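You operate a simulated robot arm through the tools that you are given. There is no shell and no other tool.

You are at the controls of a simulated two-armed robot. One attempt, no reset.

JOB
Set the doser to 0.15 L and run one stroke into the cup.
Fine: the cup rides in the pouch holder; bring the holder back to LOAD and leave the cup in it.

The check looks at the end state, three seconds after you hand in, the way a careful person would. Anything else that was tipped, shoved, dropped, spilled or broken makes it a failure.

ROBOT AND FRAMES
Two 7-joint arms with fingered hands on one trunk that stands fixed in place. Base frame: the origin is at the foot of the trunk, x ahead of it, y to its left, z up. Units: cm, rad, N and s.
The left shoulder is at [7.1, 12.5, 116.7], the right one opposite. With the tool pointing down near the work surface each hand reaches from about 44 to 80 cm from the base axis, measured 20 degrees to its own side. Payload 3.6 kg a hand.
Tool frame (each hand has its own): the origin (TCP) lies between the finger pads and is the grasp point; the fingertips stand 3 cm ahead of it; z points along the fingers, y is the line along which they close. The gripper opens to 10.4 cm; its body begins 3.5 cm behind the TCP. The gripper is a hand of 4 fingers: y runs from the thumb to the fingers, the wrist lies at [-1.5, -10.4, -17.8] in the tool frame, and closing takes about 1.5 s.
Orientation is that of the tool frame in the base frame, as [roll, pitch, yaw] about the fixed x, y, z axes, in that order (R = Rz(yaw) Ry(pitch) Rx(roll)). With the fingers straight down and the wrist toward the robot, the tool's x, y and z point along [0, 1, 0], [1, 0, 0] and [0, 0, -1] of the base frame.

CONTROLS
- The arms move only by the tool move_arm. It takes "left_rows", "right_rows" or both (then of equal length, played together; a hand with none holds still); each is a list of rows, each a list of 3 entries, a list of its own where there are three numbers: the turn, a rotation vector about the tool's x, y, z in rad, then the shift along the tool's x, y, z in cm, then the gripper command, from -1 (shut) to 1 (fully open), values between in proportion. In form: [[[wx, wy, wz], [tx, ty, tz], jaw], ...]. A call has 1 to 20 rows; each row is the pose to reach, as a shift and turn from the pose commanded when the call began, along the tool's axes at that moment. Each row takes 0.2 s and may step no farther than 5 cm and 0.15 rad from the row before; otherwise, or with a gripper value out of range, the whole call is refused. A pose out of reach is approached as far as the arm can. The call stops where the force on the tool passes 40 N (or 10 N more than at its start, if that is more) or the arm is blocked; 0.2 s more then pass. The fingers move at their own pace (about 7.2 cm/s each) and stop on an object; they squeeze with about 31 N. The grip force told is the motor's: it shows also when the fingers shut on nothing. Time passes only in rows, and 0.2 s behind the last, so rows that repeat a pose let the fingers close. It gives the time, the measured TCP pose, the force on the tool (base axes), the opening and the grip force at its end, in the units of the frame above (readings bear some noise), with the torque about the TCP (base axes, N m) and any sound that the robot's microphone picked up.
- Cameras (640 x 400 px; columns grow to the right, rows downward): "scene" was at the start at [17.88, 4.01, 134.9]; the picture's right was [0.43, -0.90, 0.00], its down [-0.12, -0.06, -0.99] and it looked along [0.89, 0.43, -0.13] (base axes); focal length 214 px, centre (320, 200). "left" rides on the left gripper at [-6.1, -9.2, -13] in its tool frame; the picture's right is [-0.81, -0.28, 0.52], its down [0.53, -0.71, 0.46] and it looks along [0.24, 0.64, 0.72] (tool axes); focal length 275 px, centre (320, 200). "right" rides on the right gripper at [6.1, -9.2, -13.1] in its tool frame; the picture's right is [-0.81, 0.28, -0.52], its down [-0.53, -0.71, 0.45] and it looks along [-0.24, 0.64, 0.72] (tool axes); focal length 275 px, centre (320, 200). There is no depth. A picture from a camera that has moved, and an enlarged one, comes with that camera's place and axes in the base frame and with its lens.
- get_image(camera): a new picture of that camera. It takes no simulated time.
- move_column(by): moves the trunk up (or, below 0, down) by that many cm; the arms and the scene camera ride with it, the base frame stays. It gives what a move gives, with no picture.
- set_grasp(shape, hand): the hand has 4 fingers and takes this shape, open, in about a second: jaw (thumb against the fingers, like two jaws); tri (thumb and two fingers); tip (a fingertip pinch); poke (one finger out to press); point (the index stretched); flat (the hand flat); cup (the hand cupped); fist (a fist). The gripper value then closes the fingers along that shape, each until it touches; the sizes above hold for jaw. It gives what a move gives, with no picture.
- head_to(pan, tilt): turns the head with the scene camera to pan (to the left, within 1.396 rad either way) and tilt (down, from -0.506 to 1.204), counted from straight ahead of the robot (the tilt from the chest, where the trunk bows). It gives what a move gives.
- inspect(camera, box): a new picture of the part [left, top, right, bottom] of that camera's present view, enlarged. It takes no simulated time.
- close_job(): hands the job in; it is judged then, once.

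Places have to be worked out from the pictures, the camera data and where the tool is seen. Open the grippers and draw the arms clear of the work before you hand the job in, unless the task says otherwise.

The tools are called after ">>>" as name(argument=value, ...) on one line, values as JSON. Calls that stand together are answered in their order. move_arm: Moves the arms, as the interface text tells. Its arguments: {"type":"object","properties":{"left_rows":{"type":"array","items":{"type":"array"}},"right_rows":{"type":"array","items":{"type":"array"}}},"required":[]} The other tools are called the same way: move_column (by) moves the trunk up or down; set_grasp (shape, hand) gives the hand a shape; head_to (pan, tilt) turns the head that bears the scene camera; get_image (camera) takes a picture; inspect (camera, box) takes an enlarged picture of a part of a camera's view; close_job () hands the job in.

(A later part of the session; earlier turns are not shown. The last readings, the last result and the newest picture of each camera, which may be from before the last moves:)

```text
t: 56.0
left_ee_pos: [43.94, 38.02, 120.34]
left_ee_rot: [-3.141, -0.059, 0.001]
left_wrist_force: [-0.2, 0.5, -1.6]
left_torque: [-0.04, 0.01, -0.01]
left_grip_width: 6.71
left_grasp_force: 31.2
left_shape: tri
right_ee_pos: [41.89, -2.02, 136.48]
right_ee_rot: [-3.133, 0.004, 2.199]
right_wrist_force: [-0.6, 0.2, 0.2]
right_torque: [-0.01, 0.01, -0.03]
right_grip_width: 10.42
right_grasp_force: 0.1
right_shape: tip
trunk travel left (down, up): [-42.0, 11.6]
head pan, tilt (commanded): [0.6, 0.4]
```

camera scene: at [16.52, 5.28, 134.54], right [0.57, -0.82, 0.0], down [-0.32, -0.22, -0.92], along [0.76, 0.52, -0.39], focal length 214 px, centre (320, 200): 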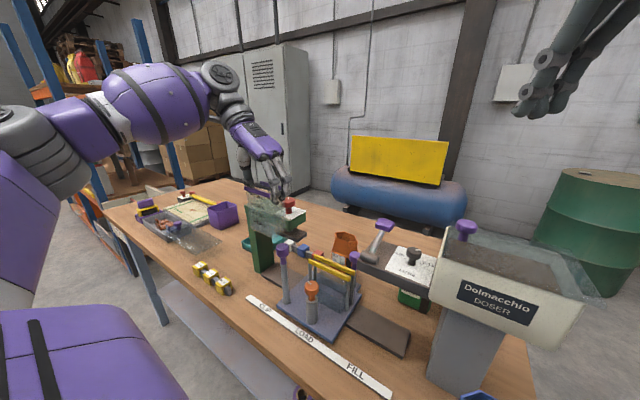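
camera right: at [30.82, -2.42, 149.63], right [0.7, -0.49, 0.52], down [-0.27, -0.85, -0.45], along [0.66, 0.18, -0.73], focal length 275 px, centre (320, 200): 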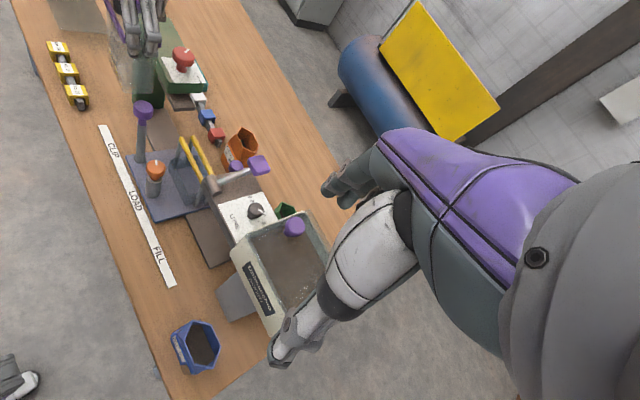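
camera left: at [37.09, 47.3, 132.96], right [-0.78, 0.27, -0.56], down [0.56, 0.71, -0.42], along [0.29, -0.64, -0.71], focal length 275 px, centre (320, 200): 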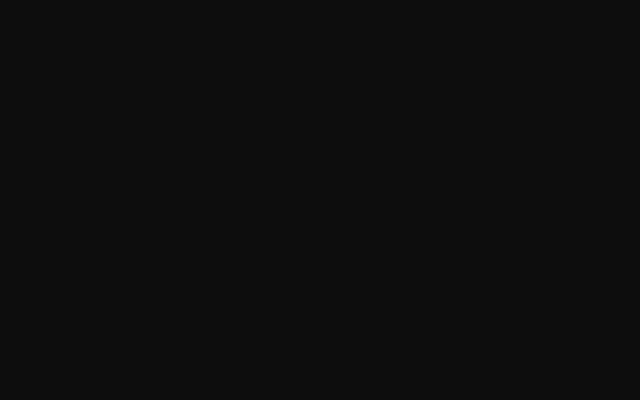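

Cup hangs roughly upright now. The orange knob's head is at about (45.0, 26.8, 98.4). I move the left hand with the cup farther out, and bring the right tip pinch above the knob.

>>> move_arm(left_rows=[[[0, 0, 0], [-0.6, -0.5, -0.1], -0.3], [[0, 0, 0], [-1.2, -1, -0.2], -0.3], [[0, 0, 0], [-1.8, -1.5, -0.3], -0.3], [[0, 0, 0], [-2.4, -2, -0.4], -0.3], [[0, 0, 0], [-3, -2.5, -0.5], -0.3], [[0, 0, 0], [-3.6, -3, -0.6], -0.3], [[0, 0, 0], [-4.2, -3.5, -0.7], -0.3], [[0, 0, 0], [-4.8, -4, -0.8], -0.3], [[0, 0, 0], [-5.4, -4.5, -0.9], -0.3], [[0, 0, 0], [-5.95, -5, -1.04], -0.3]], right_rows=[[[0, 0, 0.08], [2.1, 1.95, 0], 0.2], [[0, 0, 0.16], [4.3, 3.9, 0], 0.2], [[0, 0, 0.24], [6.4, 5.85, 0], 0.2], [[0, 0, 0.32], [8.5, 7.8, 0], 0.2], [[0, 0, 0.4], [10.7, 9.75, 3.1], 0.2], [[0, 0, 0.48], [12.8, 11.7, 6.2], 0.2], [[0, 0, 0.56], [15, 13.65, 9.3], 0.2], [[0, 0, 0.64], [17.1, 15.6, 12.4], 0.2], [[0, 0, 0.72], [19.2, 17.55, 15.5], 0.2], [[0, 0, 0.8], [21.36, 19.5, 18.5], 0.2]])

>>> get_image(camera="right")

>>> get_image(camera="scene")

```text
t: 58.2
left_ee_pos: [37.97, 42.85, 120.99]
left_ee_rot: [3.141, -0.058, 0.003]
left_wrist_force: [1.2, -0.3, -0.9]
left_torque: [0.0, 0.02, 0.0]
left_grip_width: 6.74
left_grasp_force: 30.9
left_shape: tri
right_ee_pos: [45.87, 22.28, 115.29]
right_ee_rot: [-3.137, 0.004, 1.394]
right_wrist_force: [0.6, 0.4, -0.8]
right_torque: [0.05, 0.01, 0.04]
right_grip_width: 6.27
right_grasp_force: 0.2
right_shape: tip
right hand out of reach, approached as far as the arm can: row 10
trunk travel left (down, up): [-42.0, 11.6]
head pan, tilt (commanded): [0.6, 0.4]
```

```text
taken
camera right: at [38.11, 29.94, 128.38], right [0.13, -0.84, 0.52], down [-0.8, -0.4, -0.45], along [0.59, -0.36, -0.73], focal length 275 px, centre (320, 200)
```

right: 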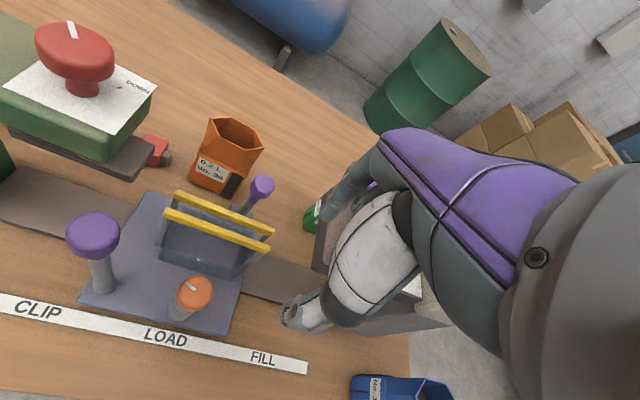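

```text
taken
camera scene: at [16.72, 5.09, 134.52], right [0.57, -0.82, 0.0], down [-0.32, -0.22, -0.92], along [0.76, 0.52, -0.39], focal length 214 px, centre (320, 200)
```

scene: 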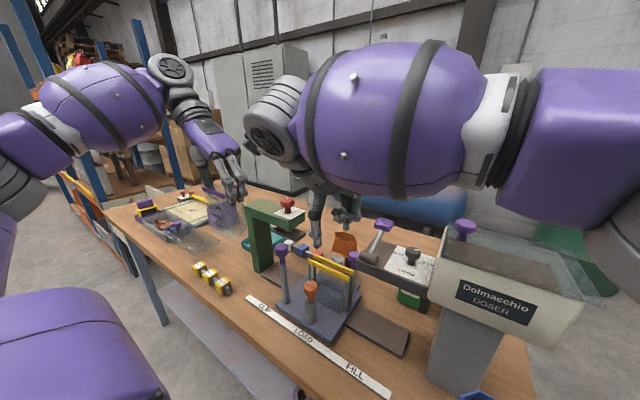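

The right arm runs out at that yaw; with its wrist turned farther right (yaw ≈2.2) the knob should be easier. I rotate and move toward the knob at z≈110.

>>> move_arm(right_rows=[[[0, 0, -0.13], [0, 0, 0], 0.2], [[0, 0, -0.26], [0.5, 0, 0], 0.2], [[0, 0, -0.4], [1.4, -0.4, 1], 0.2], [[0, 0, -0.53], [2.4, -0.8, 2.2], 0.2], [[0, 0, -0.66], [3.4, -1.2, 3.5], 0.2], [[0, 0, -0.8], [4.27, -1.68, 5], 0.2]])

>>> get_image(camera="right")

>>> get_image(camera="scene")

```text
t: 59.6
left_ee_pos: [37.96, 42.98, 121.13]
left_ee_rot: [-3.14, -0.059, 0.003]
left_wrist_force: [0.9, -0.1, -1.6]
left_torque: [0.0, 0.03, 0.01]
left_grip_width: 6.74
left_grasp_force: 31.2
left_shape: tri
right_ee_pos: [44.77, 27.09, 110.41]
right_ee_rot: [-3.133, 0.004, 2.201]
right_wrist_force: [0.4, 0.3, 1.0]
right_torque: [0.01, 0.0, -0.01]
right_grip_width: 6.26
right_grasp_force: 0.1
right_shape: tip
trunk travel left (down, up): [-42.0, 11.6]
head pan, tilt (commanded): [0.6, 0.4]
```

```text
taken
camera right: at [33.95, 26.68, 123.46], right [0.7, -0.49, 0.52], down [-0.26, -0.85, -0.45], along [0.66, 0.18, -0.73], focal length 275 px, centre (320, 200)
```

right: 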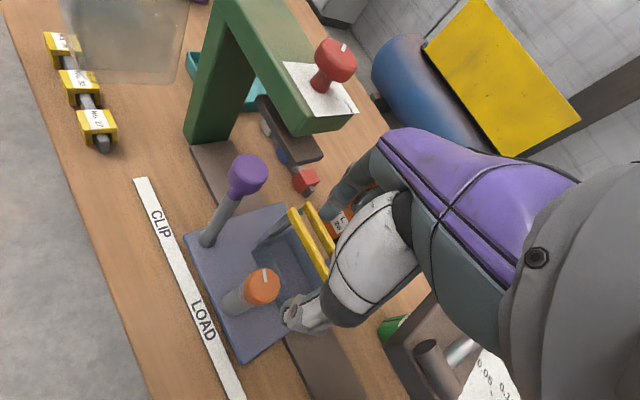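

```text
taken
camera scene: at [16.58, 5.24, 134.53], right [0.57, -0.82, 0.0], down [-0.32, -0.22, -0.92], along [0.76, 0.52, -0.39], focal length 214 px, centre (320, 200)
```

scene: 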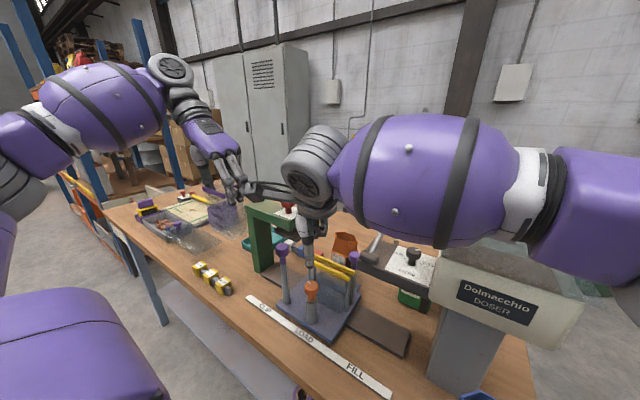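

The knob is right under the right pinch. I lower it around the knob head.

>>> move_arm(right_rows=[[[0, 0, 0], [0, 0, 2.5], 0.0], [[0, 0, 0], [0, 0, 5], 0.0], [[0, 0, 0], [0, 0, 7], 0.0], [[0, 0, 0], [0, 0, 8.5], 0.0]])

>>> get_image(camera="right")

>>> inspect(camera="right", box=[250, 180, 400, 330])

>>> inspect(camera="scene", box=[240, 200, 380, 340])

```text
t: 60.6
left_ee_pos: [37.86, 42.96, 121.03]
left_ee_rot: [-3.142, -0.059, 0.001]
left_wrist_force: [0.4, -0.6, -0.3]
left_torque: [-0.02, -0.01, 0.02]
left_grip_width: 6.72
left_grasp_force: 30.2
left_shape: tri
right_ee_pos: [44.74, 27.02, 101.8]
right_ee_rot: [-3.133, 0.0, 2.2]
right_wrist_force: [0.6, 0.5, -0.4]
right_torque: [-0.01, 0.03, 0.0]
right_grip_width: 5.23
right_grasp_force: 0.1
right_shape: tip
trunk travel left (down, up): [-42.0, 11.6]
head pan, tilt (commanded): [0.6, 0.4]
```

```text
taken
camera right: at [33.92, 26.67, 114.95], right [0.7, -0.49, 0.52], down [-0.27, -0.85, -0.45], along [0.66, 0.18, -0.73], focal length 275 px, centre (320, 200)
```

right: 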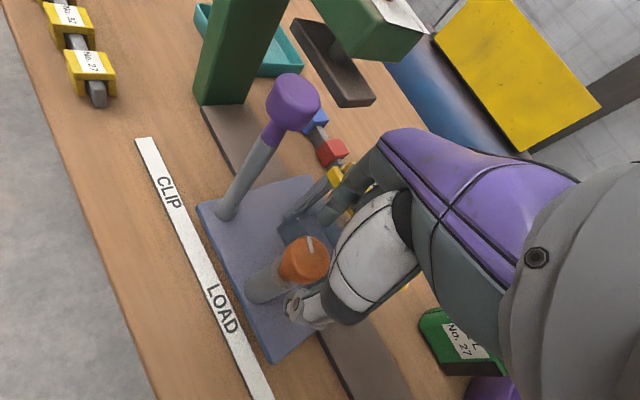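

```text
2.67 times, centred on (325, 255) of right
camera zoom: at [33.92, 26.67, 114.95], right [0.7, -0.49, 0.52], down [-0.27, -0.85, -0.45], along [0.66, 0.18, -0.73], focal length 734 px, centre (307, 53)
```

zoom: 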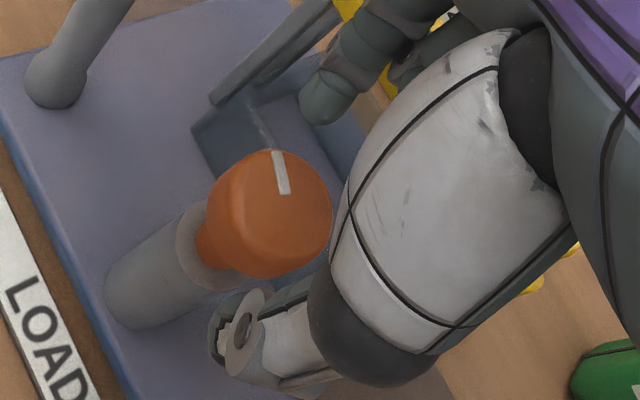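

```text
2.86 times, centred on (310, 270) of scene
camera zoom: at [16.55, 5.25, 134.54], right [0.57, -0.82, 0.0], down [-0.32, -0.22, -0.92], along [0.76, 0.52, -0.39], focal length 613 px, centre (349, 0)
```

zoom: 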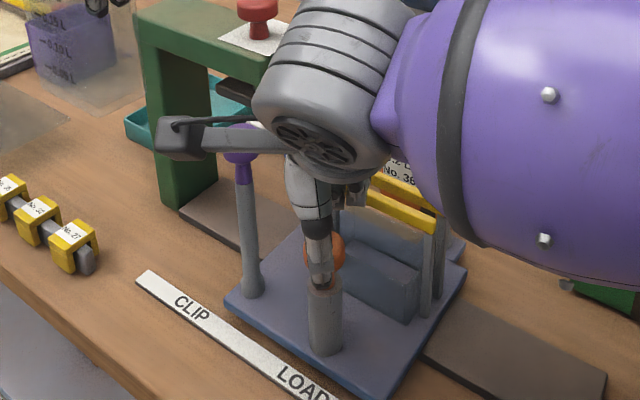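

The pinch straddles the orange knob. I nudge 0.2 cm, lower 1 cm, close, and turn counter-clockwise a little to see which way the bars move.

>>> move_arm(right_rows=[[[0, 0, 0], [0.2, 0, 0.5], 0.0], [[0, 0, 0], [0.2, 0, 1.0], -0.2], [[0, 0, 0], [0.2, 0, 1.0], -0.4], [[0, 0, 0], [0.2, 0, 1.0], -0.6], [[0, 0, 0], [0.2, 0, 1.0], -0.8], [[0, 0, 0], [0.2, 0, 1.0], -0.8], [[0, 0, 0], [0.2, 0, 1.0], -0.8], [[0, 0, -0.1], [0.2, 0, 1.0], -0.8], [[0, 0, -0.2], [0.2, 0, 1.0], -0.8], [[0, 0, -0.3], [0.2, 0, 1.0], -0.8], [[0, 0, -0.4], [0.2, 0, 1.0], -0.8]])

>>> inspect(camera="scene", box=[240, 200, 380, 340])

>>> get_image(camera="right")

```text
t: 63.0
left_ee_pos: [37.85, 42.98, 120.94]
left_ee_rot: [3.142, -0.06, 0.001]
left_wrist_force: [0.0, -0.6, -0.4]
left_torque: [-0.02, 0.03, 0.01]
left_grip_width: 6.73
left_grasp_force: 31.2
left_shape: tri
right_ee_pos: [44.54, 27.04, 100.76]
right_ee_rot: [-3.133, 0.0, 2.6]
right_wrist_force: [-2.0, -1.3, -6.0]
right_torque: [-0.07, 0.04, -0.04]
right_grip_width: 2.53
right_grasp_force: 31.3
right_shape: tip
trunk travel left (down, up): [-42.0, 11.6]
head pan, tilt (commanded): [0.6, 0.4]
```

```text
2.86 times, centred on (310, 270) of scene
camera zoom: at [16.57, 5.22, 134.53], right [0.57, -0.82, 0.0], down [-0.32, -0.22, -0.92], along [0.76, 0.52, -0.39], focal length 613 px, centre (349, 0)
```

zoom: 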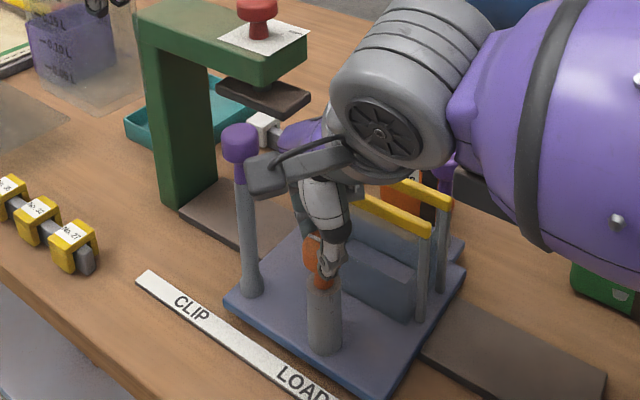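

```text
taken
camera right: at [34.81, 22.5, 113.99], right [0.84, -0.18, 0.51], down [0.09, -0.89, -0.45], along [0.54, 0.42, -0.73], focal length 275 px, centre (320, 200)
```

right: 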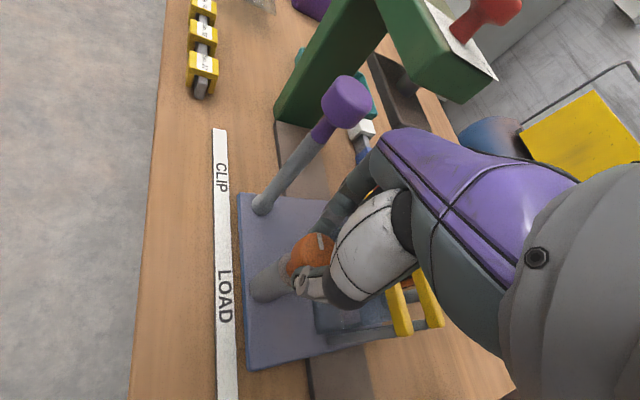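

The bars are spreading — counter-clockwise opens them. I continue another 0.5 rad.

>>> move_arm(right_rows=[[[0, 0, -0.1], [0, 0, 0], -0.8], [[0, 0, -0.2], [0, 0, 0], -0.8], [[0, 0, -0.3], [0, 0, 0], -0.8], [[0, 0, -0.4], [0, 0, 0], -0.8], [[0, 0, -0.5], [0, 0, 0], -0.8]])

>>> inspect(camera="scene", box=[240, 200, 380, 340])

>>> get_image(camera="right")

```text
t: 64.2
left_ee_pos: [37.92, 42.92, 121.09]
left_ee_rot: [3.141, -0.058, 0.002]
left_wrist_force: [0.0, -0.1, -1.1]
left_torque: [-0.02, 0.0, 0.01]
left_grip_width: 6.71
left_grasp_force: 31.2
left_shape: tri
right_ee_pos: [44.67, 27.19, 100.85]
right_ee_rot: [-3.133, -0.004, 2.898]
right_wrist_force: [-0.8, -3.7, -8.9]
right_torque: [-0.14, 0.03, -0.01]
right_grip_width: 2.53
right_grasp_force: 31.1
right_shape: tip
right hand out of reach, approached as far as the arm can: row 4, 5
trunk travel left (down, up): [-42.0, 11.6]
head pan, tilt (commanded): [0.6, 0.4]
```

```text
2.86 times, centred on (310, 270) of scene
camera zoom: at [16.58, 5.22, 134.53], right [0.57, -0.82, 0.0], down [-0.32, -0.22, -0.92], along [0.76, 0.52, -0.39], focal length 613 px, centre (349, 0)
```

zoom: 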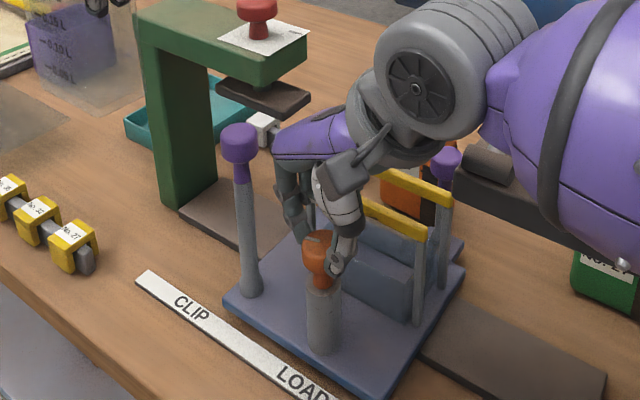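

```text
taken
camera right: at [36.67, 19.76, 114.03], right [0.86, 0.08, 0.51], down [0.34, -0.82, -0.45], along [0.39, 0.56, -0.73], focal length 275 px, centre (320, 200)
```

right: 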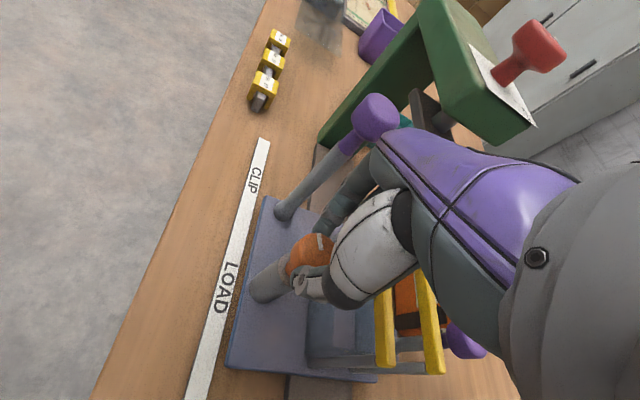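

The right wrist limit is at yaw ≈2.9; the bars are about a third of the way open. I release, lift, turn the hand back to yaw ≈1.9, regrip and turn again.

>>> move_arm(right_rows=[[[0, 0, 0], [0, 0, 0], -0.4], [[0, 0, 0], [0, 0, 0], -0.1], [[0, 0, 0], [0, 0, 0], 0.0], [[0, 0, 0], [0, 0, -1.5], 0.0], [[0, 0, 0], [0, 0, -3.5], 0.0], [[0, 0, 0.14], [0, 0, -3.5], 0.0], [[0, 0, 0.28], [0, 0, -3.5], 0.0], [[0, 0, 0.42], [0, 0, -3.5], 0.0], [[0, 0, 0.56], [0, 0, -3.5], 0.0], [[0, 0, 0.7], [0, 0, -3.5], 0.0], [[0, 0, 0.84], [0, 0, -3.5], 0.0], [[0, 0, 1.0], [0, 0, -3.5], 0.0]])

>>> inspect(camera="right", box=[200, 140, 420, 360])

>>> inspect(camera="scene", box=[240, 200, 380, 340])

```text
refused: row 12 steps farther than a row can; nothing moved
```

```text
1.82 times, centred on (310, 250) of right
camera zoom: at [36.67, 19.76, 114.03], right [0.86, 0.08, 0.51], down [0.34, -0.82, -0.45], along [0.39, 0.56, -0.73], focal length 500 px, centre (338, 109)
```

zoom: 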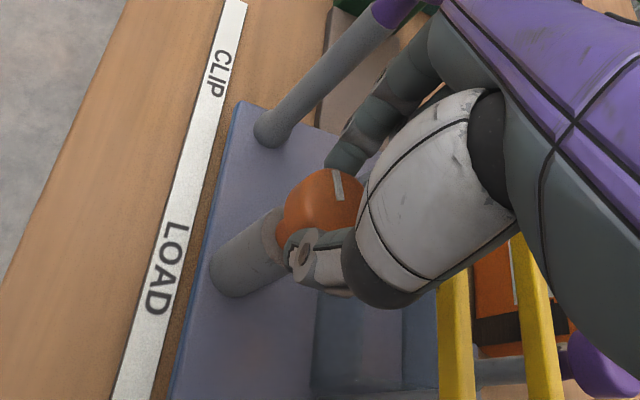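

```text
2.86 times, centred on (310, 270) of scene
camera zoom: at [16.58, 5.22, 134.53], right [0.57, -0.82, 0.0], down [-0.32, -0.22, -0.92], along [0.76, 0.52, -0.39], focal length 613 px, centre (349, 0)
```

zoom: 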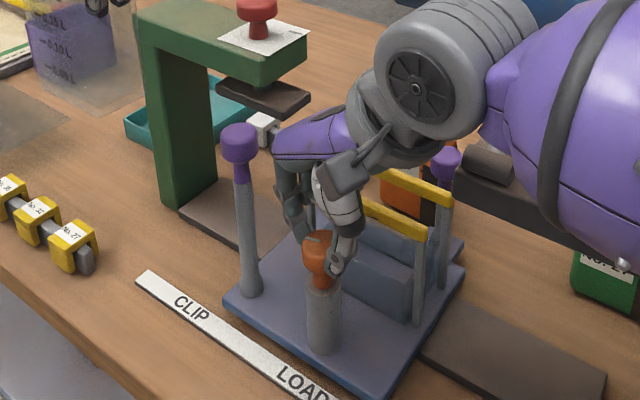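

The last step was too large; I send the same regrip motion with smaller turns.

>>> move_arm(right_rows=[[[0, 0, 0], [0, 0, 0], -0.4], [[0, 0, 0], [0, 0, 0], -0.1], [[0, 0, 0], [0, 0, 0], 0.0], [[0, 0, 0], [0, 0, -1.5], 0.0], [[0, 0, 0], [0, 0, -3.5], 0.0], [[0, 0, 0.14], [0, 0, -3.5], 0.0], [[0, 0, 0.28], [0, 0, -3.5], 0.0], [[0, 0, 0.42], [0, 0, -3.5], 0.0], [[0, 0, 0.56], [0, 0, -3.5], 0.0], [[0, 0, 0.7], [0, 0, -3.5], 0.0], [[0, 0, 0.84], [0, 0, -3.5], 0.0], [[0, 0, 0.97], [0, 0, -3.5], 0.0]])

>>> inspect(camera="right", box=[200, 140, 420, 360])

>>> inspect(camera="scene", box=[240, 200, 380, 340])

```text
t: 66.8
left_ee_pos: [37.81, 43.12, 121.01]
left_ee_rot: [3.141, -0.061, 0.001]
left_wrist_force: [-0.2, -0.9, -0.2]
left_torque: [-0.01, 0.04, -0.02]
left_grip_width: 6.73
left_grasp_force: 30.9
left_shape: tri
right_ee_pos: [44.63, 27.28, 104.41]
right_ee_rot: [-3.135, 0.005, 1.926]
right_wrist_force: [-0.1, -0.2, 0.0]
right_torque: [0.02, 0.02, 0.0]
right_grip_width: 5.15
right_grasp_force: 0.2
right_shape: tip
trunk travel left (down, up): [-42.0, 11.6]
head pan, tilt (commanded): [0.6, 0.4]
```

```text
1.82 times, centred on (310, 250) of right
camera zoom: at [34.05, 29.82, 117.47], right [0.54, -0.66, 0.52], down [-0.49, -0.75, -0.45], along [0.69, -0.01, -0.73], focal length 500 px, centre (338, 109)
```

zoom: 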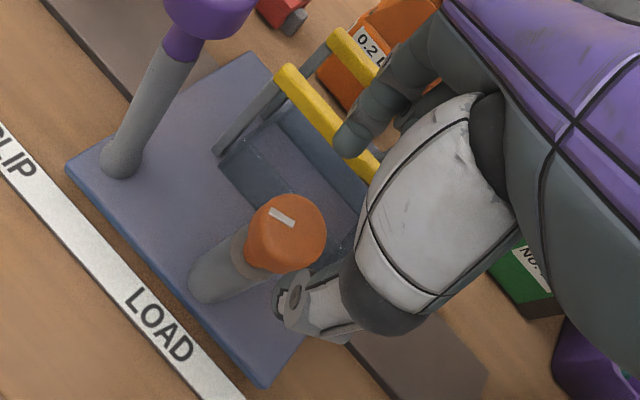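

```text
2.86 times, centred on (310, 270) of scene
camera zoom: at [16.53, 5.27, 134.54], right [0.57, -0.82, 0.0], down [-0.32, -0.22, -0.92], along [0.76, 0.52, -0.39], focal length 613 px, centre (349, 0)
```

zoom: 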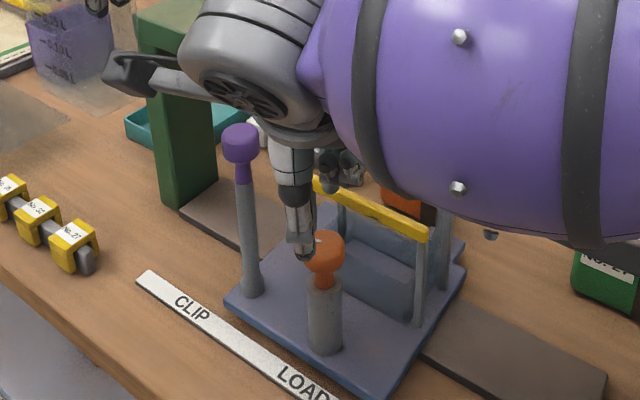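

Pointer is now at ~100° and the hand is centred over the knob at yaw 1.93. I lower, regrip and turn another 0.95 rad.

>>> move_arm(right_rows=[[[0, 0, 0], [0, 0, 2], 0.0], [[0, 0, 0], [0, 0, 3.6], 0.0], [[0, 0, 0], [0, 0, 3.6], -0.3], [[0, 0, 0], [0, 0, 3.6], -0.6], [[0, 0, 0], [0, 0, 3.6], -0.8], [[0, 0, 0], [0, 0, 3.6], -0.8], [[0, 0, 0], [0, 0, 3.6], -0.8], [[0, 0, -0.1], [0, 0, 3.6], -0.8], [[0, 0, -0.2], [0, 0, 3.6], -0.8], [[0, 0, -0.3], [0, 0, 3.6], -0.8], [[0, 0, -0.4], [0, 0, 3.6], -0.8], [[0, 0, -0.5], [0, 0, 3.6], -0.8], [[0, 0, -0.6], [0, 0, 3.6], -0.8], [[0, 0, -0.7], [0, 0, 3.6], -0.8], [[0, 0, -0.8], [0, 0, 3.6], -0.8], [[0, 0, -0.9], [0, 0, 3.6], -0.8]])

>>> inspect(camera="right", box=[200, 140, 480, 400])

>>> inspect(camera="scene", box=[240, 200, 380, 340])

```text
t: 70.2
left_ee_pos: [37.95, 42.89, 121.04]
left_ee_rot: [-3.141, -0.059, 0.002]
left_wrist_force: [-0.1, 0.7, -0.7]
left_torque: [0.01, 0.0, 0.0]
left_grip_width: 6.73
left_grasp_force: 30.8
left_shape: tri
right_ee_pos: [44.72, 27.09, 100.78]
right_ee_rot: [-3.131, -0.003, 2.83]
right_wrist_force: [-1.6, -4.1, -6.2]
right_torque: [-0.09, 0.01, -0.03]
right_grip_width: 2.59
right_grasp_force: 30.9
right_shape: tip
trunk travel left (down, up): [-42.0, 11.6]
head pan, tilt (commanded): [0.6, 0.4]
```

```text
1.54 times, centred on (340, 270) of right
camera zoom: at [36.2, 20.3, 113.92], right [0.86, 0.02, 0.51], down [0.29, -0.85, -0.45], along [0.43, 0.53, -0.73], focal length 424 px, centre (289, 92)
```

zoom: 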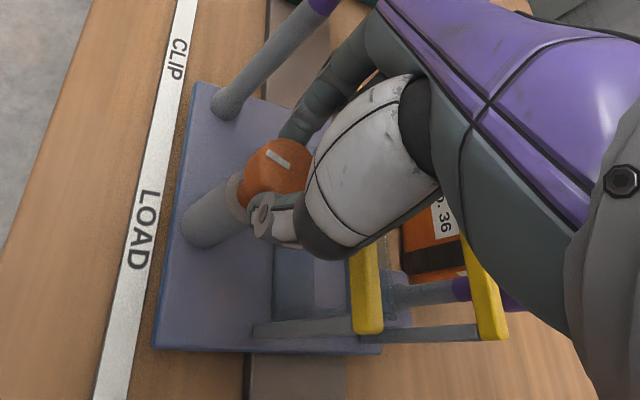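

```text
2.86 times, centred on (310, 270) of scene
camera zoom: at [16.58, 5.21, 134.53], right [0.57, -0.82, 0.0], down [-0.32, -0.22, -0.92], along [0.76, 0.52, -0.39], focal length 613 px, centre (349, 0)
```

zoom: 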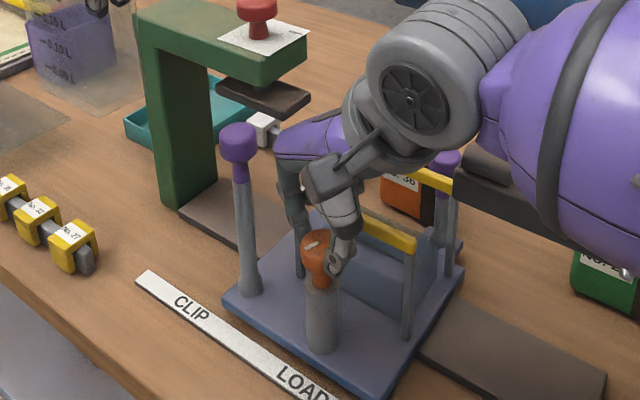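

The bars are ~8.3 cm apart now, pointer ~162°. One more small regrip and turn brings them back to the original opening.

>>> move_arm(right_rows=[[[0, 0, 0], [0, 0, 0], -0.4], [[0, 0, 0], [0, 0, 0], -0.1], [[0, 0, 0], [0, 0, 0], 0.0], [[0, 0, 0], [0, 0, -1.8], 0.0], [[0, 0, 0], [0, 0, -3.5], 0.0], [[0, 0, 0.13], [0, 0, -3.5], 0.0], [[0, 0, 0.26], [0, 0, -3.5], 0.0], [[0, 0, 0.4], [0, 0, -3.5], 0.0], [[0, 0, 0.4], [0, 0, -1.5], 0.0], [[0, 0, 0.4], [0, 0, 0], 0.0], [[0, 0, 0.4], [0, 0, 0], -0.4], [[0, 0, 0.4], [0, 0, 0], -0.8], [[0, 0, 0.4], [0, 0, 0], -0.8], [[0, 0, 0.4], [0, 0, 0], -0.8], [[0, 0, 0.3], [0, 0, 0], -0.8], [[0, 0, 0.2], [0, 0, 0], -0.8], [[0, 0, 0.1], [0, 0, 0], -0.8]])

>>> inspect(camera="right", box=[200, 140, 480, 400])

>>> inspect(camera="scene", box=[240, 200, 380, 340])

```text
t: 73.8
left_ee_pos: [37.97, 42.82, 121.13]
left_ee_rot: [3.141, -0.059, 0.002]
left_wrist_force: [-0.2, 0.2, -0.3]
left_torque: [0.01, 0.0, -0.01]
left_grip_width: 6.73
left_grasp_force: 30.8
left_shape: tri
right_ee_pos: [44.6, 27.16, 100.74]
right_ee_rot: [-3.134, -0.001, 2.732]
right_wrist_force: [-3.8, -2.2, -1.3]
right_torque: [-0.05, 0.07, 0.04]
right_grip_width: 2.53
right_grasp_force: 30.9
right_shape: tip
trunk travel left (down, up): [-42.0, 11.6]
head pan, tilt (commanded): [0.6, 0.4]
```

```text
1.54 times, centred on (340, 270) of right
camera zoom: at [35.46, 21.25, 113.94], right [0.86, -0.07, 0.51], down [0.2, -0.87, -0.45], along [0.48, 0.49, -0.73], focal length 424 px, centre (289, 92)
```

zoom: 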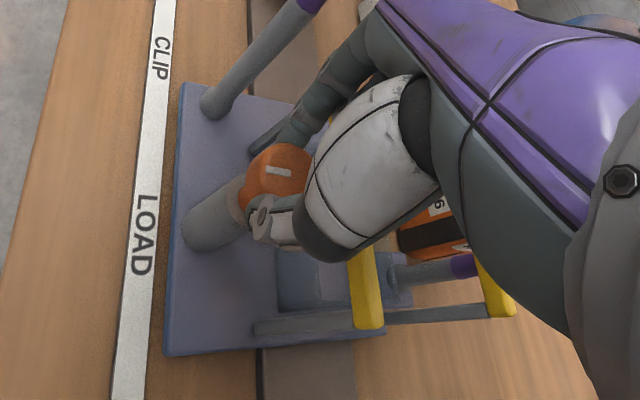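

```text
2.86 times, centred on (310, 270) of scene
camera zoom: at [16.52, 5.22, 134.54], right [0.57, -0.82, 0.0], down [-0.32, -0.22, -0.92], along [0.76, 0.52, -0.39], focal length 613 px, centre (349, 0)
```

zoom: 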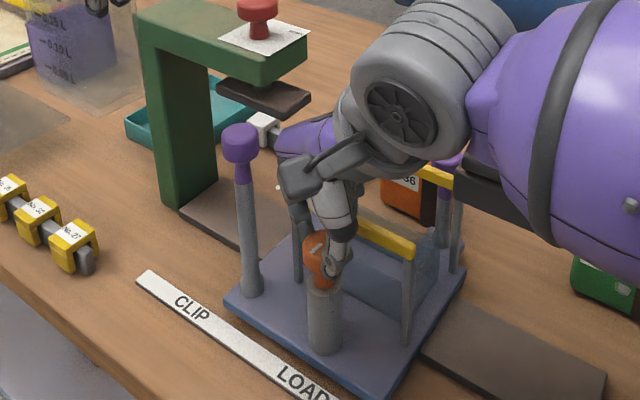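

Pointer back at ~177° and the bars are fully apart as at the start. I release, lift and take the right hand back to the right side.

>>> move_arm(right_rows=[[[0, 0, 0], [0, 0, 0], -0.4], [[0, 0, 0], [0, 0, 0], 0.0], [[0, 0, 0], [0, 0, 0], 0.0], [[0, 0, 0], [0, 0, -2], 0.0], [[0, 0, 0], [0, 0, -6], 0.0], [[0, 0, 0], [0, 0, -10.5], 0.0], [[0, 0, 0], [0, 0, -15], 0.0], [[0, 0, 0], [0, 0, -19.5], 0.2], [[0, 0, 0.09], [-1.4, -4.3, -20.5], 0.5], [[0, 0, 0.18], [-2.8, -8.6, -22], 0.5], [[0, 0, 0.27], [-4.2, -12.9, -23.5], 0.5], [[0, 0, 0.36], [-5.6, -17.2, -25], 0.5], [[0, 0, 0.45], [-7, -21.5, -26.5], 0.5], [[0, 0, 0.53], [-8.4, -25.8, -28], 0.5]])

>>> get_image(camera="scene")

>>> get_image(camera="right")

```text
t: 76.8
left_ee_pos: [37.83, 42.84, 121.14]
left_ee_rot: [3.141, -0.06, 0.002]
left_wrist_force: [0.3, -0.7, -0.4]
left_torque: [0.05, -0.01, 0.02]
left_grip_width: 6.72
left_grasp_force: 31.1
left_shape: tri
right_ee_pos: [42.17, 0.32, 129.0]
right_ee_rot: [-3.132, 0.003, 2.196]
right_wrist_force: [0.0, 0.2, 1.1]
right_torque: [-0.04, -0.01, 0.05]
right_grip_width: 7.76
right_grasp_force: 0.0
right_shape: tip
trunk travel left (down, up): [-42.0, 11.6]
head pan, tilt (commanded): [0.6, 0.4]
```

```text
taken
camera scene: at [16.51, 5.14, 134.55], right [0.57, -0.82, 0.0], down [-0.32, -0.22, -0.92], along [0.76, 0.52, -0.39], focal length 214 px, centre (320, 200)
```

scene: 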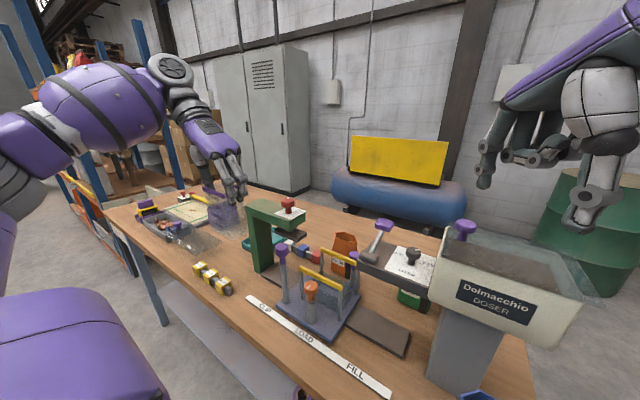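

```text
taken
camera right: at [31.24, -0.09, 142.11], right [0.7, -0.49, 0.52], down [-0.27, -0.85, -0.45], along [0.66, 0.18, -0.73], focal length 275 px, centre (320, 200)
```

right: 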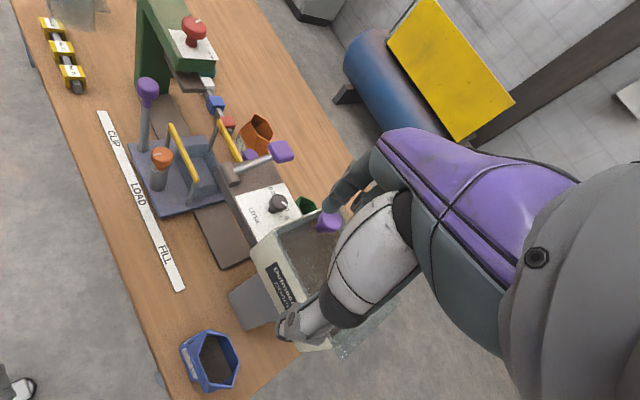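

Bars are open again. I check the cup's attitude in the left hand and get a precise look at the tray.

>>> inspect(camera="scene", box=[170, 120, 270, 240])

>>> inspect(camera="scene", box=[260, 230, 380, 350])

>>> inspect(camera="right", box=[100, 80, 280, 240])

```text
3.33 times, centred on (220, 180) of scene
camera zoom: at [16.51, 5.14, 134.55], right [0.57, -0.82, 0.0], down [-0.32, -0.22, -0.92], along [0.76, 0.52, -0.39], focal length 715 px, centre (653, 267)
```

zoom: 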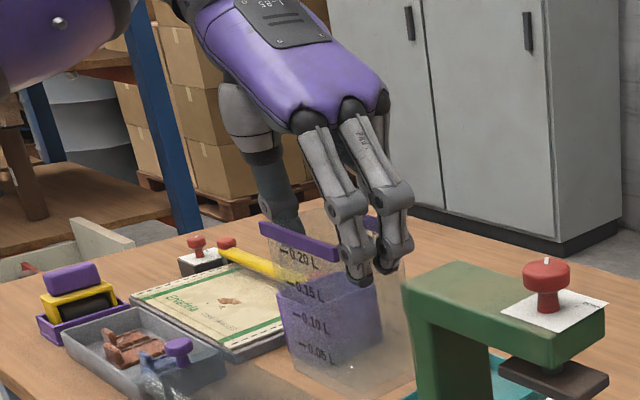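

```text
3.33 times, centred on (320, 290) of scene
camera zoom: at [16.51, 5.14, 134.55], right [0.57, -0.82, 0.0], down [-0.32, -0.22, -0.92], along [0.76, 0.52, -0.39], focal length 715 px, centre (320, -100)
```

zoom: 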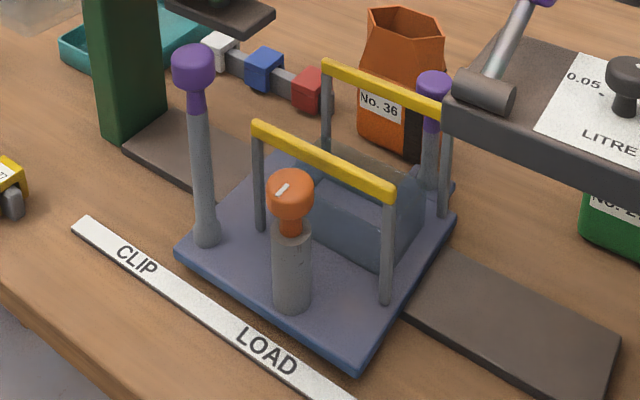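

```text
2.50 times, centred on (190, 160) of right
camera zoom: at [31.24, -0.09, 142.11], right [0.7, -0.49, 0.52], down [-0.27, -0.85, -0.45], along [0.66, 0.18, -0.73], focal length 688 px, centre (645, 300)
```

zoom: 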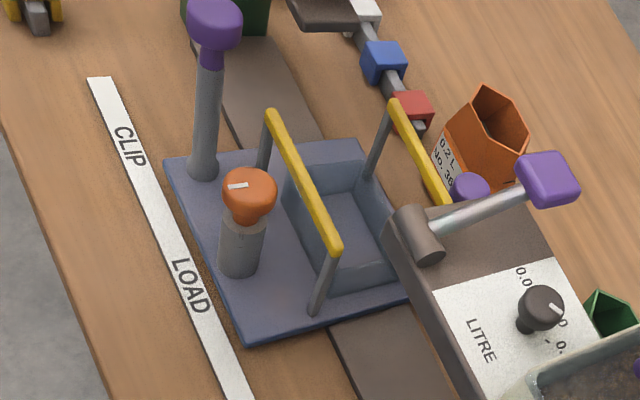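

I zoom tightly on the tray from both cameras to measure its opening.

>>> inspect(camera="scene", box=[300, 245, 350, 300])

>>> inspect(camera="right", box=[160, 120, 230, 210])

```text
7.27 times, centred on (325, 272) of scene
camera zoom: at [16.51, 5.14, 134.55], right [0.57, -0.82, 0.0], down [-0.32, -0.22, -0.92], along [0.76, 0.52, -0.39], focal length 1560 px, centre (284, -327)
```

zoom: 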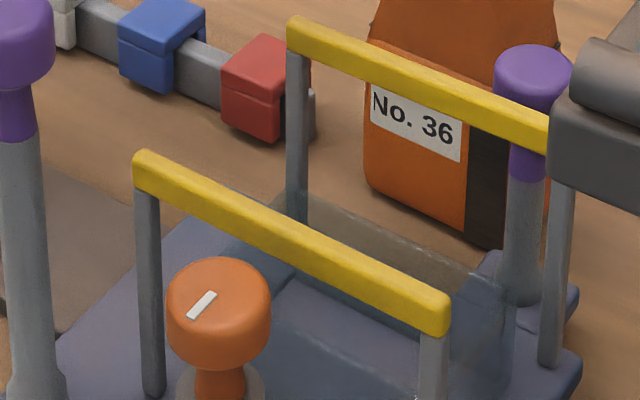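

```text
4.44 times, centred on (195, 165) of right
camera zoom: at [31.24, -0.09, 142.11], right [0.7, -0.49, 0.52], down [-0.27, -0.85, -0.45], along [0.66, 0.18, -0.73], focal length 1224 px, centre (876, 356)
```

zoom: 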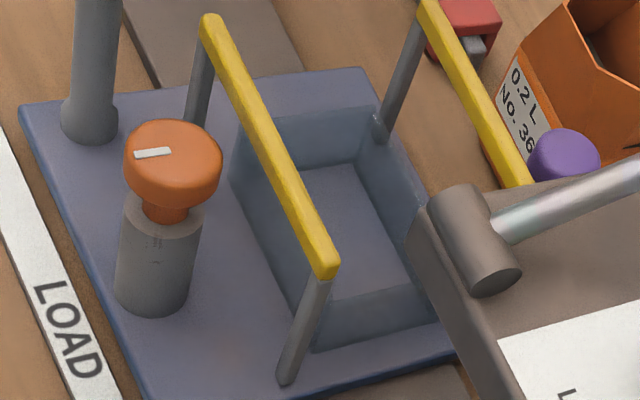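

Tray inner opening is about 5.0 × 8.9 cm centred near (53.1, 27.2), rim z≈92.3, floor z≈88.4. I carry the cup back over it, high, and stop with the cup's foot still above the bars.

>>> move_arm(left_rows=[[[0, 0, 0], [2.5, 2.6, 0.1], -0.3], [[0, 0, 0], [5, 5.2, 0.3], -0.3], [[0, 0, 0], [7.5, 7.8, 0.4], -0.3], [[0, 0, 0], [10, 10.4, 0.6], -0.3], [[0, 0, 0], [12.4, 13, 1.5], -0.3], [[0, 0, 0], [14.8, 15.7, 3], -0.3], [[0, 0, 0], [14.6, 15.7, 6.5], -0.3], [[0, 0, 0], [14.4, 15.7, 9.9], -0.3], [[0, 0, 0], [14.4, 15.7, 9.9], -0.3]])

>>> get_image(camera="left")

>>> inspect(camera="scene", box=[270, 170, 390, 310])

>>> inspect(camera="right", box=[130, 60, 270, 220])

```text
t: 78.8
left_ee_pos: [52.97, 27.24, 112.04]
left_ee_rot: [3.141, -0.059, 0.002]
left_wrist_force: [-1.1, 0.2, -0.4]
left_torque: [0.01, 0.03, 0.01]
left_grip_width: 6.74
left_grasp_force: 31.4
left_shape: tri
right_ee_pos: [42.17, 0.35, 129.04]
right_ee_rot: [-3.132, 0.003, 2.199]
right_wrist_force: [1.1, 0.9, 0.2]
right_torque: [0.0, 0.01, 0.01]
right_grip_width: 7.8
right_grasp_force: 0.0
right_shape: tip
trunk travel left (down, up): [-42.0, 11.6]
head pan, tilt (commanded): [0.6, 0.4]
```

```text
taken
camera left: at [46.09, 36.49, 124.67], right [-0.78, 0.27, -0.57], down [0.56, 0.71, -0.42], along [0.29, -0.64, -0.71], focal length 275 px, centre (320, 200)
```

left: 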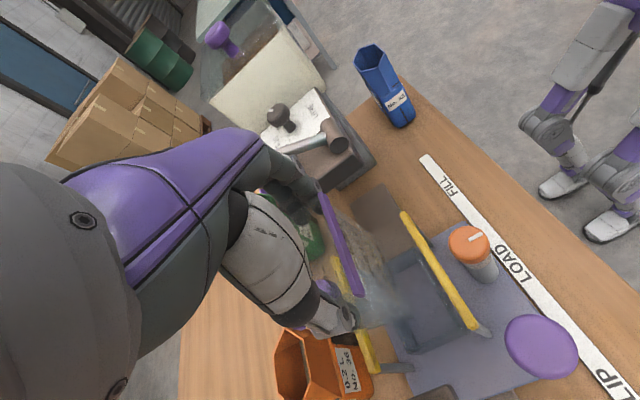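

```text
2.86 times, centred on (330, 240) of scene
camera zoom: at [16.51, 5.25, 134.55], right [0.57, -0.82, 0.0], down [-0.32, -0.22, -0.92], along [0.76, 0.52, -0.39], focal length 613 px, centre (291, 86)
```

zoom: 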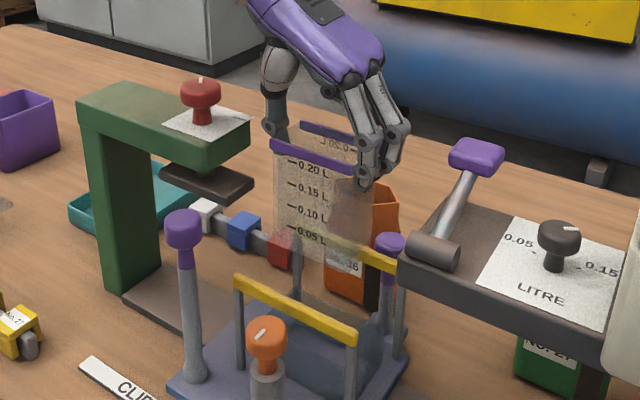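

```text
2.50 times, centred on (200, 140) of right
camera zoom: at [31.27, 0.06, 142.11], right [0.7, -0.49, 0.52], down [-0.27, -0.85, -0.45], along [0.66, 0.18, -0.73], focal length 688 px, centre (620, 350)
```

zoom: 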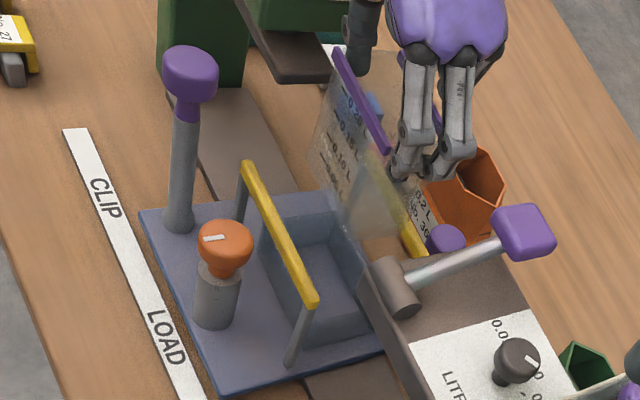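

The cup hangs upright over the tray. I zoom in on its foot from three cameras to place it relative to the tray.

>>> inspect(camera="right", box=[170, 70, 240, 160])

>>> inspect(camera="scene", box=[305, 200, 365, 290])

>>> inspect(camera="left", box=[290, 170, 480, 380])

```text
4.44 times, centred on (205, 115) of right
camera zoom: at [31.27, 0.06, 142.11], right [0.7, -0.49, 0.52], down [-0.27, -0.85, -0.45], along [0.66, 0.18, -0.73], focal length 1224 px, centre (831, 578)
```

zoom: 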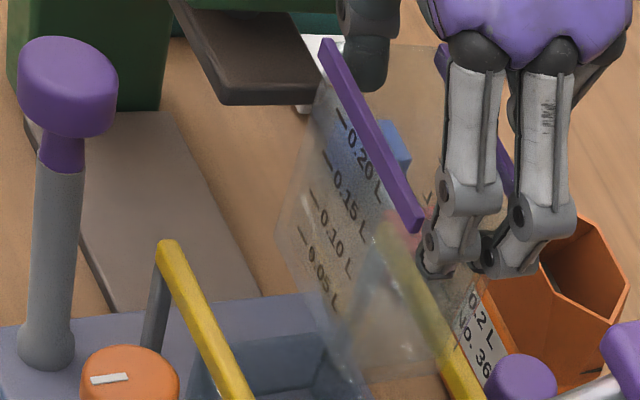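

```text
4.44 times, centred on (335, 245) of scene
camera zoom: at [16.51, 5.25, 134.55], right [0.57, -0.82, 0.0], down [-0.32, -0.22, -0.92], along [0.76, 0.52, -0.39], focal length 953 px, centre (253, 0)
```

zoom: 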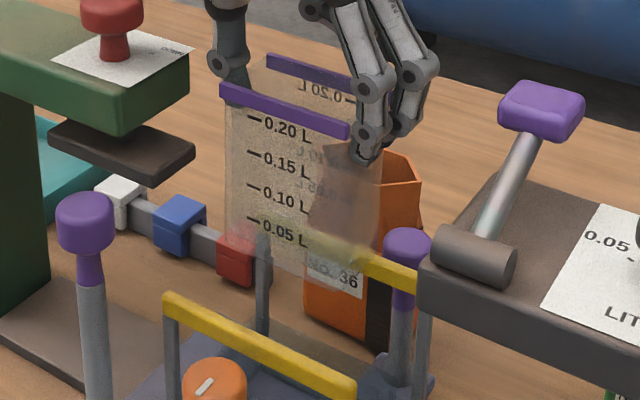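

```text
1.90 times, centred on (385, 275) of left
camera zoom: at [46.09, 36.49, 124.67], right [-0.78, 0.27, -0.57], down [0.56, 0.71, -0.42], along [0.29, -0.64, -0.71], focal length 524 px, centre (196, 57)
```

zoom: 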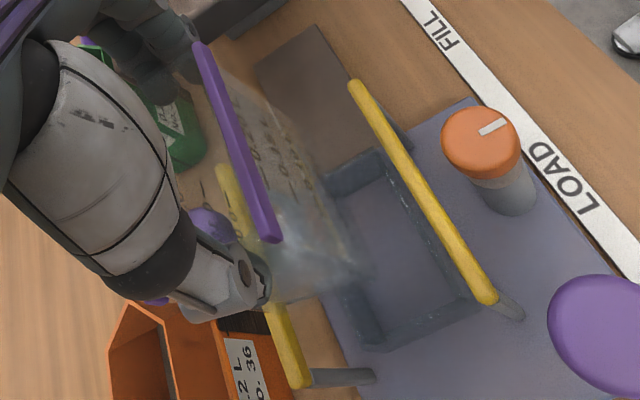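

The cup sits centred at (53.07, 27.0), matching the tray. Before lowering, I must check the wrist against the press's red knob at (53.4, 40, ~113.3), so I take a wider view.

>>> get_image(camera="scene")

>>> inspect(camera="scene", box=[200, 60, 400, 260])

>>> inspect(camera="right", box=[100, 0, 300, 140])

```text
taken
camera scene: at [16.51, 5.25, 134.55], right [0.57, -0.82, 0.0], down [-0.32, -0.22, -0.92], along [0.76, 0.52, -0.39], focal length 214 px, centre (320, 200)
```

scene: 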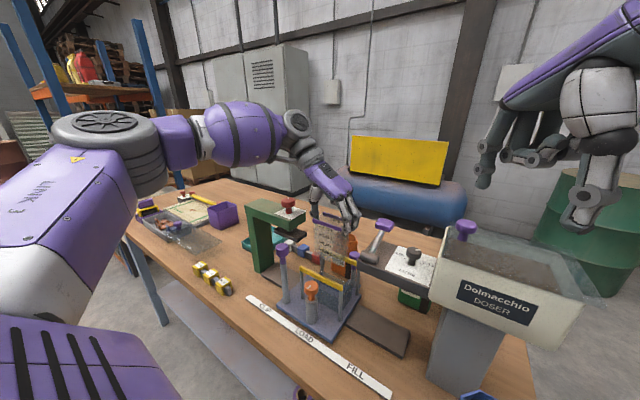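

```text
2.00 times, centred on (300, 160) of scene
camera zoom: at [16.51, 5.25, 134.55], right [0.57, -0.82, 0.0], down [-0.32, -0.22, -0.92], along [0.76, 0.52, -0.39], focal length 429 px, centre (360, 280)
```

zoom: 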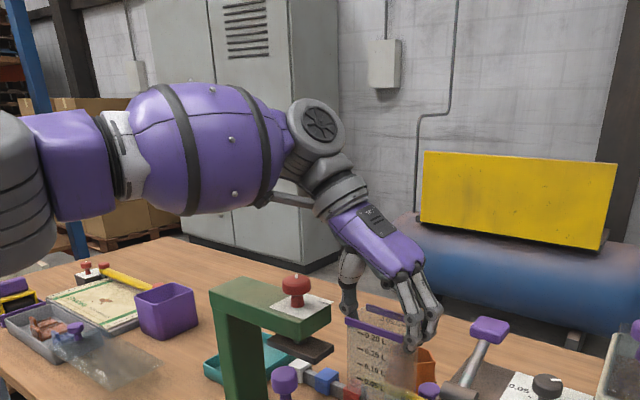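

```text
2.86 times, centred on (200, 70) of right
camera zoom: at [31.27, 0.06, 142.11], right [0.7, -0.49, 0.52], down [-0.27, -0.85, -0.45], along [0.66, 0.18, -0.73], focal length 786 px, centre (663, 571)
```

zoom: 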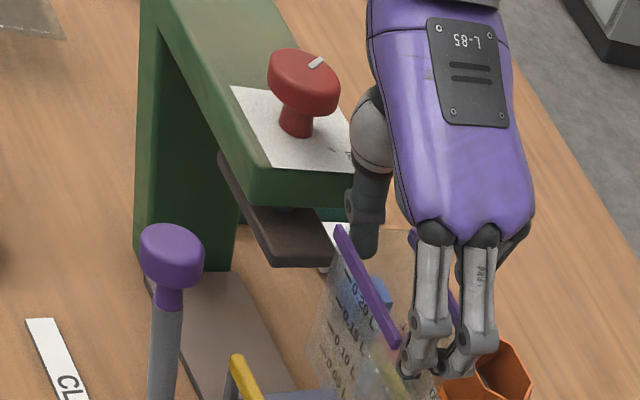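

The upright hand's wrist would meet the red knob below TCP z≈100, so I'll lower only until the cup's foot is about 1.3 cm inside the tray and let it slide down from there. First down to just above the tray rim, with a 0.2 cm shift left.

>>> move_arm(left_rows=[[[0, 0, 0], [-0.15, -0.2, 2.5], -0.3], [[0, 0, 0], [-0.3, -0.2, 5], -0.3], [[0, 0, 0], [-0.42, -0.2, 7], -0.3], [[0, 0, 0], [-0.53, -0.2, 8.7], -0.3], [[0, 0, 0], [-0.53, -0.2, 8.7], -0.3]])

>>> inspect(camera="right", box=[150, 80, 250, 210])

>>> inspect(camera="scene", box=[285, 210, 375, 310])

>>> inspect(camera="left", box=[290, 170, 480, 380])

```text
t: 80.0
left_ee_pos: [52.87, 27.48, 103.3]
left_ee_rot: [-3.141, -0.061, 0.002]
left_wrist_force: [-0.3, 0.2, 0.1]
left_torque: [-0.01, -0.01, 0.01]
left_grip_width: 6.76
left_grasp_force: 30.5
left_shape: tri
right_ee_pos: [42.18, 0.36, 128.97]
right_ee_rot: [-3.135, 0.004, 2.2]
right_wrist_force: [0.1, 0.0, 0.5]
right_torque: [0.02, -0.01, -0.01]
right_grip_width: 7.78
right_grasp_force: 0.0
right_shape: tip
trunk travel left (down, up): [-42.0, 11.6]
head pan, tilt (commanded): [0.6, 0.4]
```

```text
3.08 times, centred on (200, 145) of right
camera zoom: at [31.3, 0.03, 142.1], right [0.7, -0.49, 0.52], down [-0.27, -0.85, -0.45], along [0.66, 0.18, -0.73], focal length 847 px, centre (689, 369)
```

zoom: 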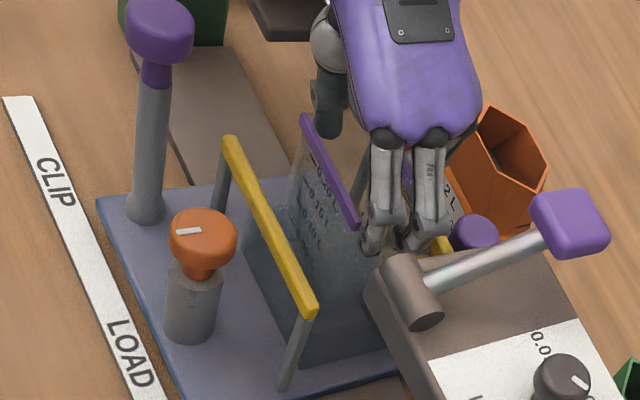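

```text
4.00 times, centred on (330, 260) of scene
camera zoom: at [16.53, 5.23, 134.54], right [0.57, -0.82, 0.0], down [-0.32, -0.22, -0.92], along [0.76, 0.52, -0.39], focal length 858 px, centre (280, -40)
```

zoom: 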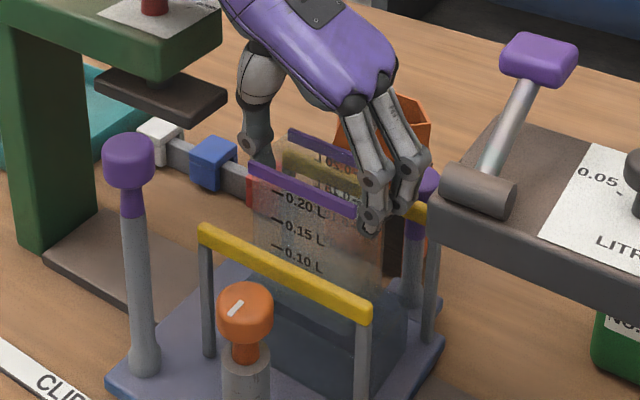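

```text
1.90 times, centred on (385, 275) of left
camera zoom: at [46.08, 36.7, 115.87], right [-0.78, 0.27, -0.56], down [0.56, 0.71, -0.42], along [0.29, -0.64, -0.71], focal length 524 px, centre (196, 57)
```

zoom: 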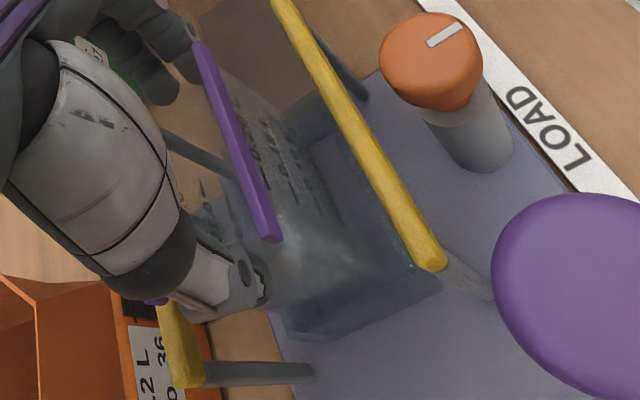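

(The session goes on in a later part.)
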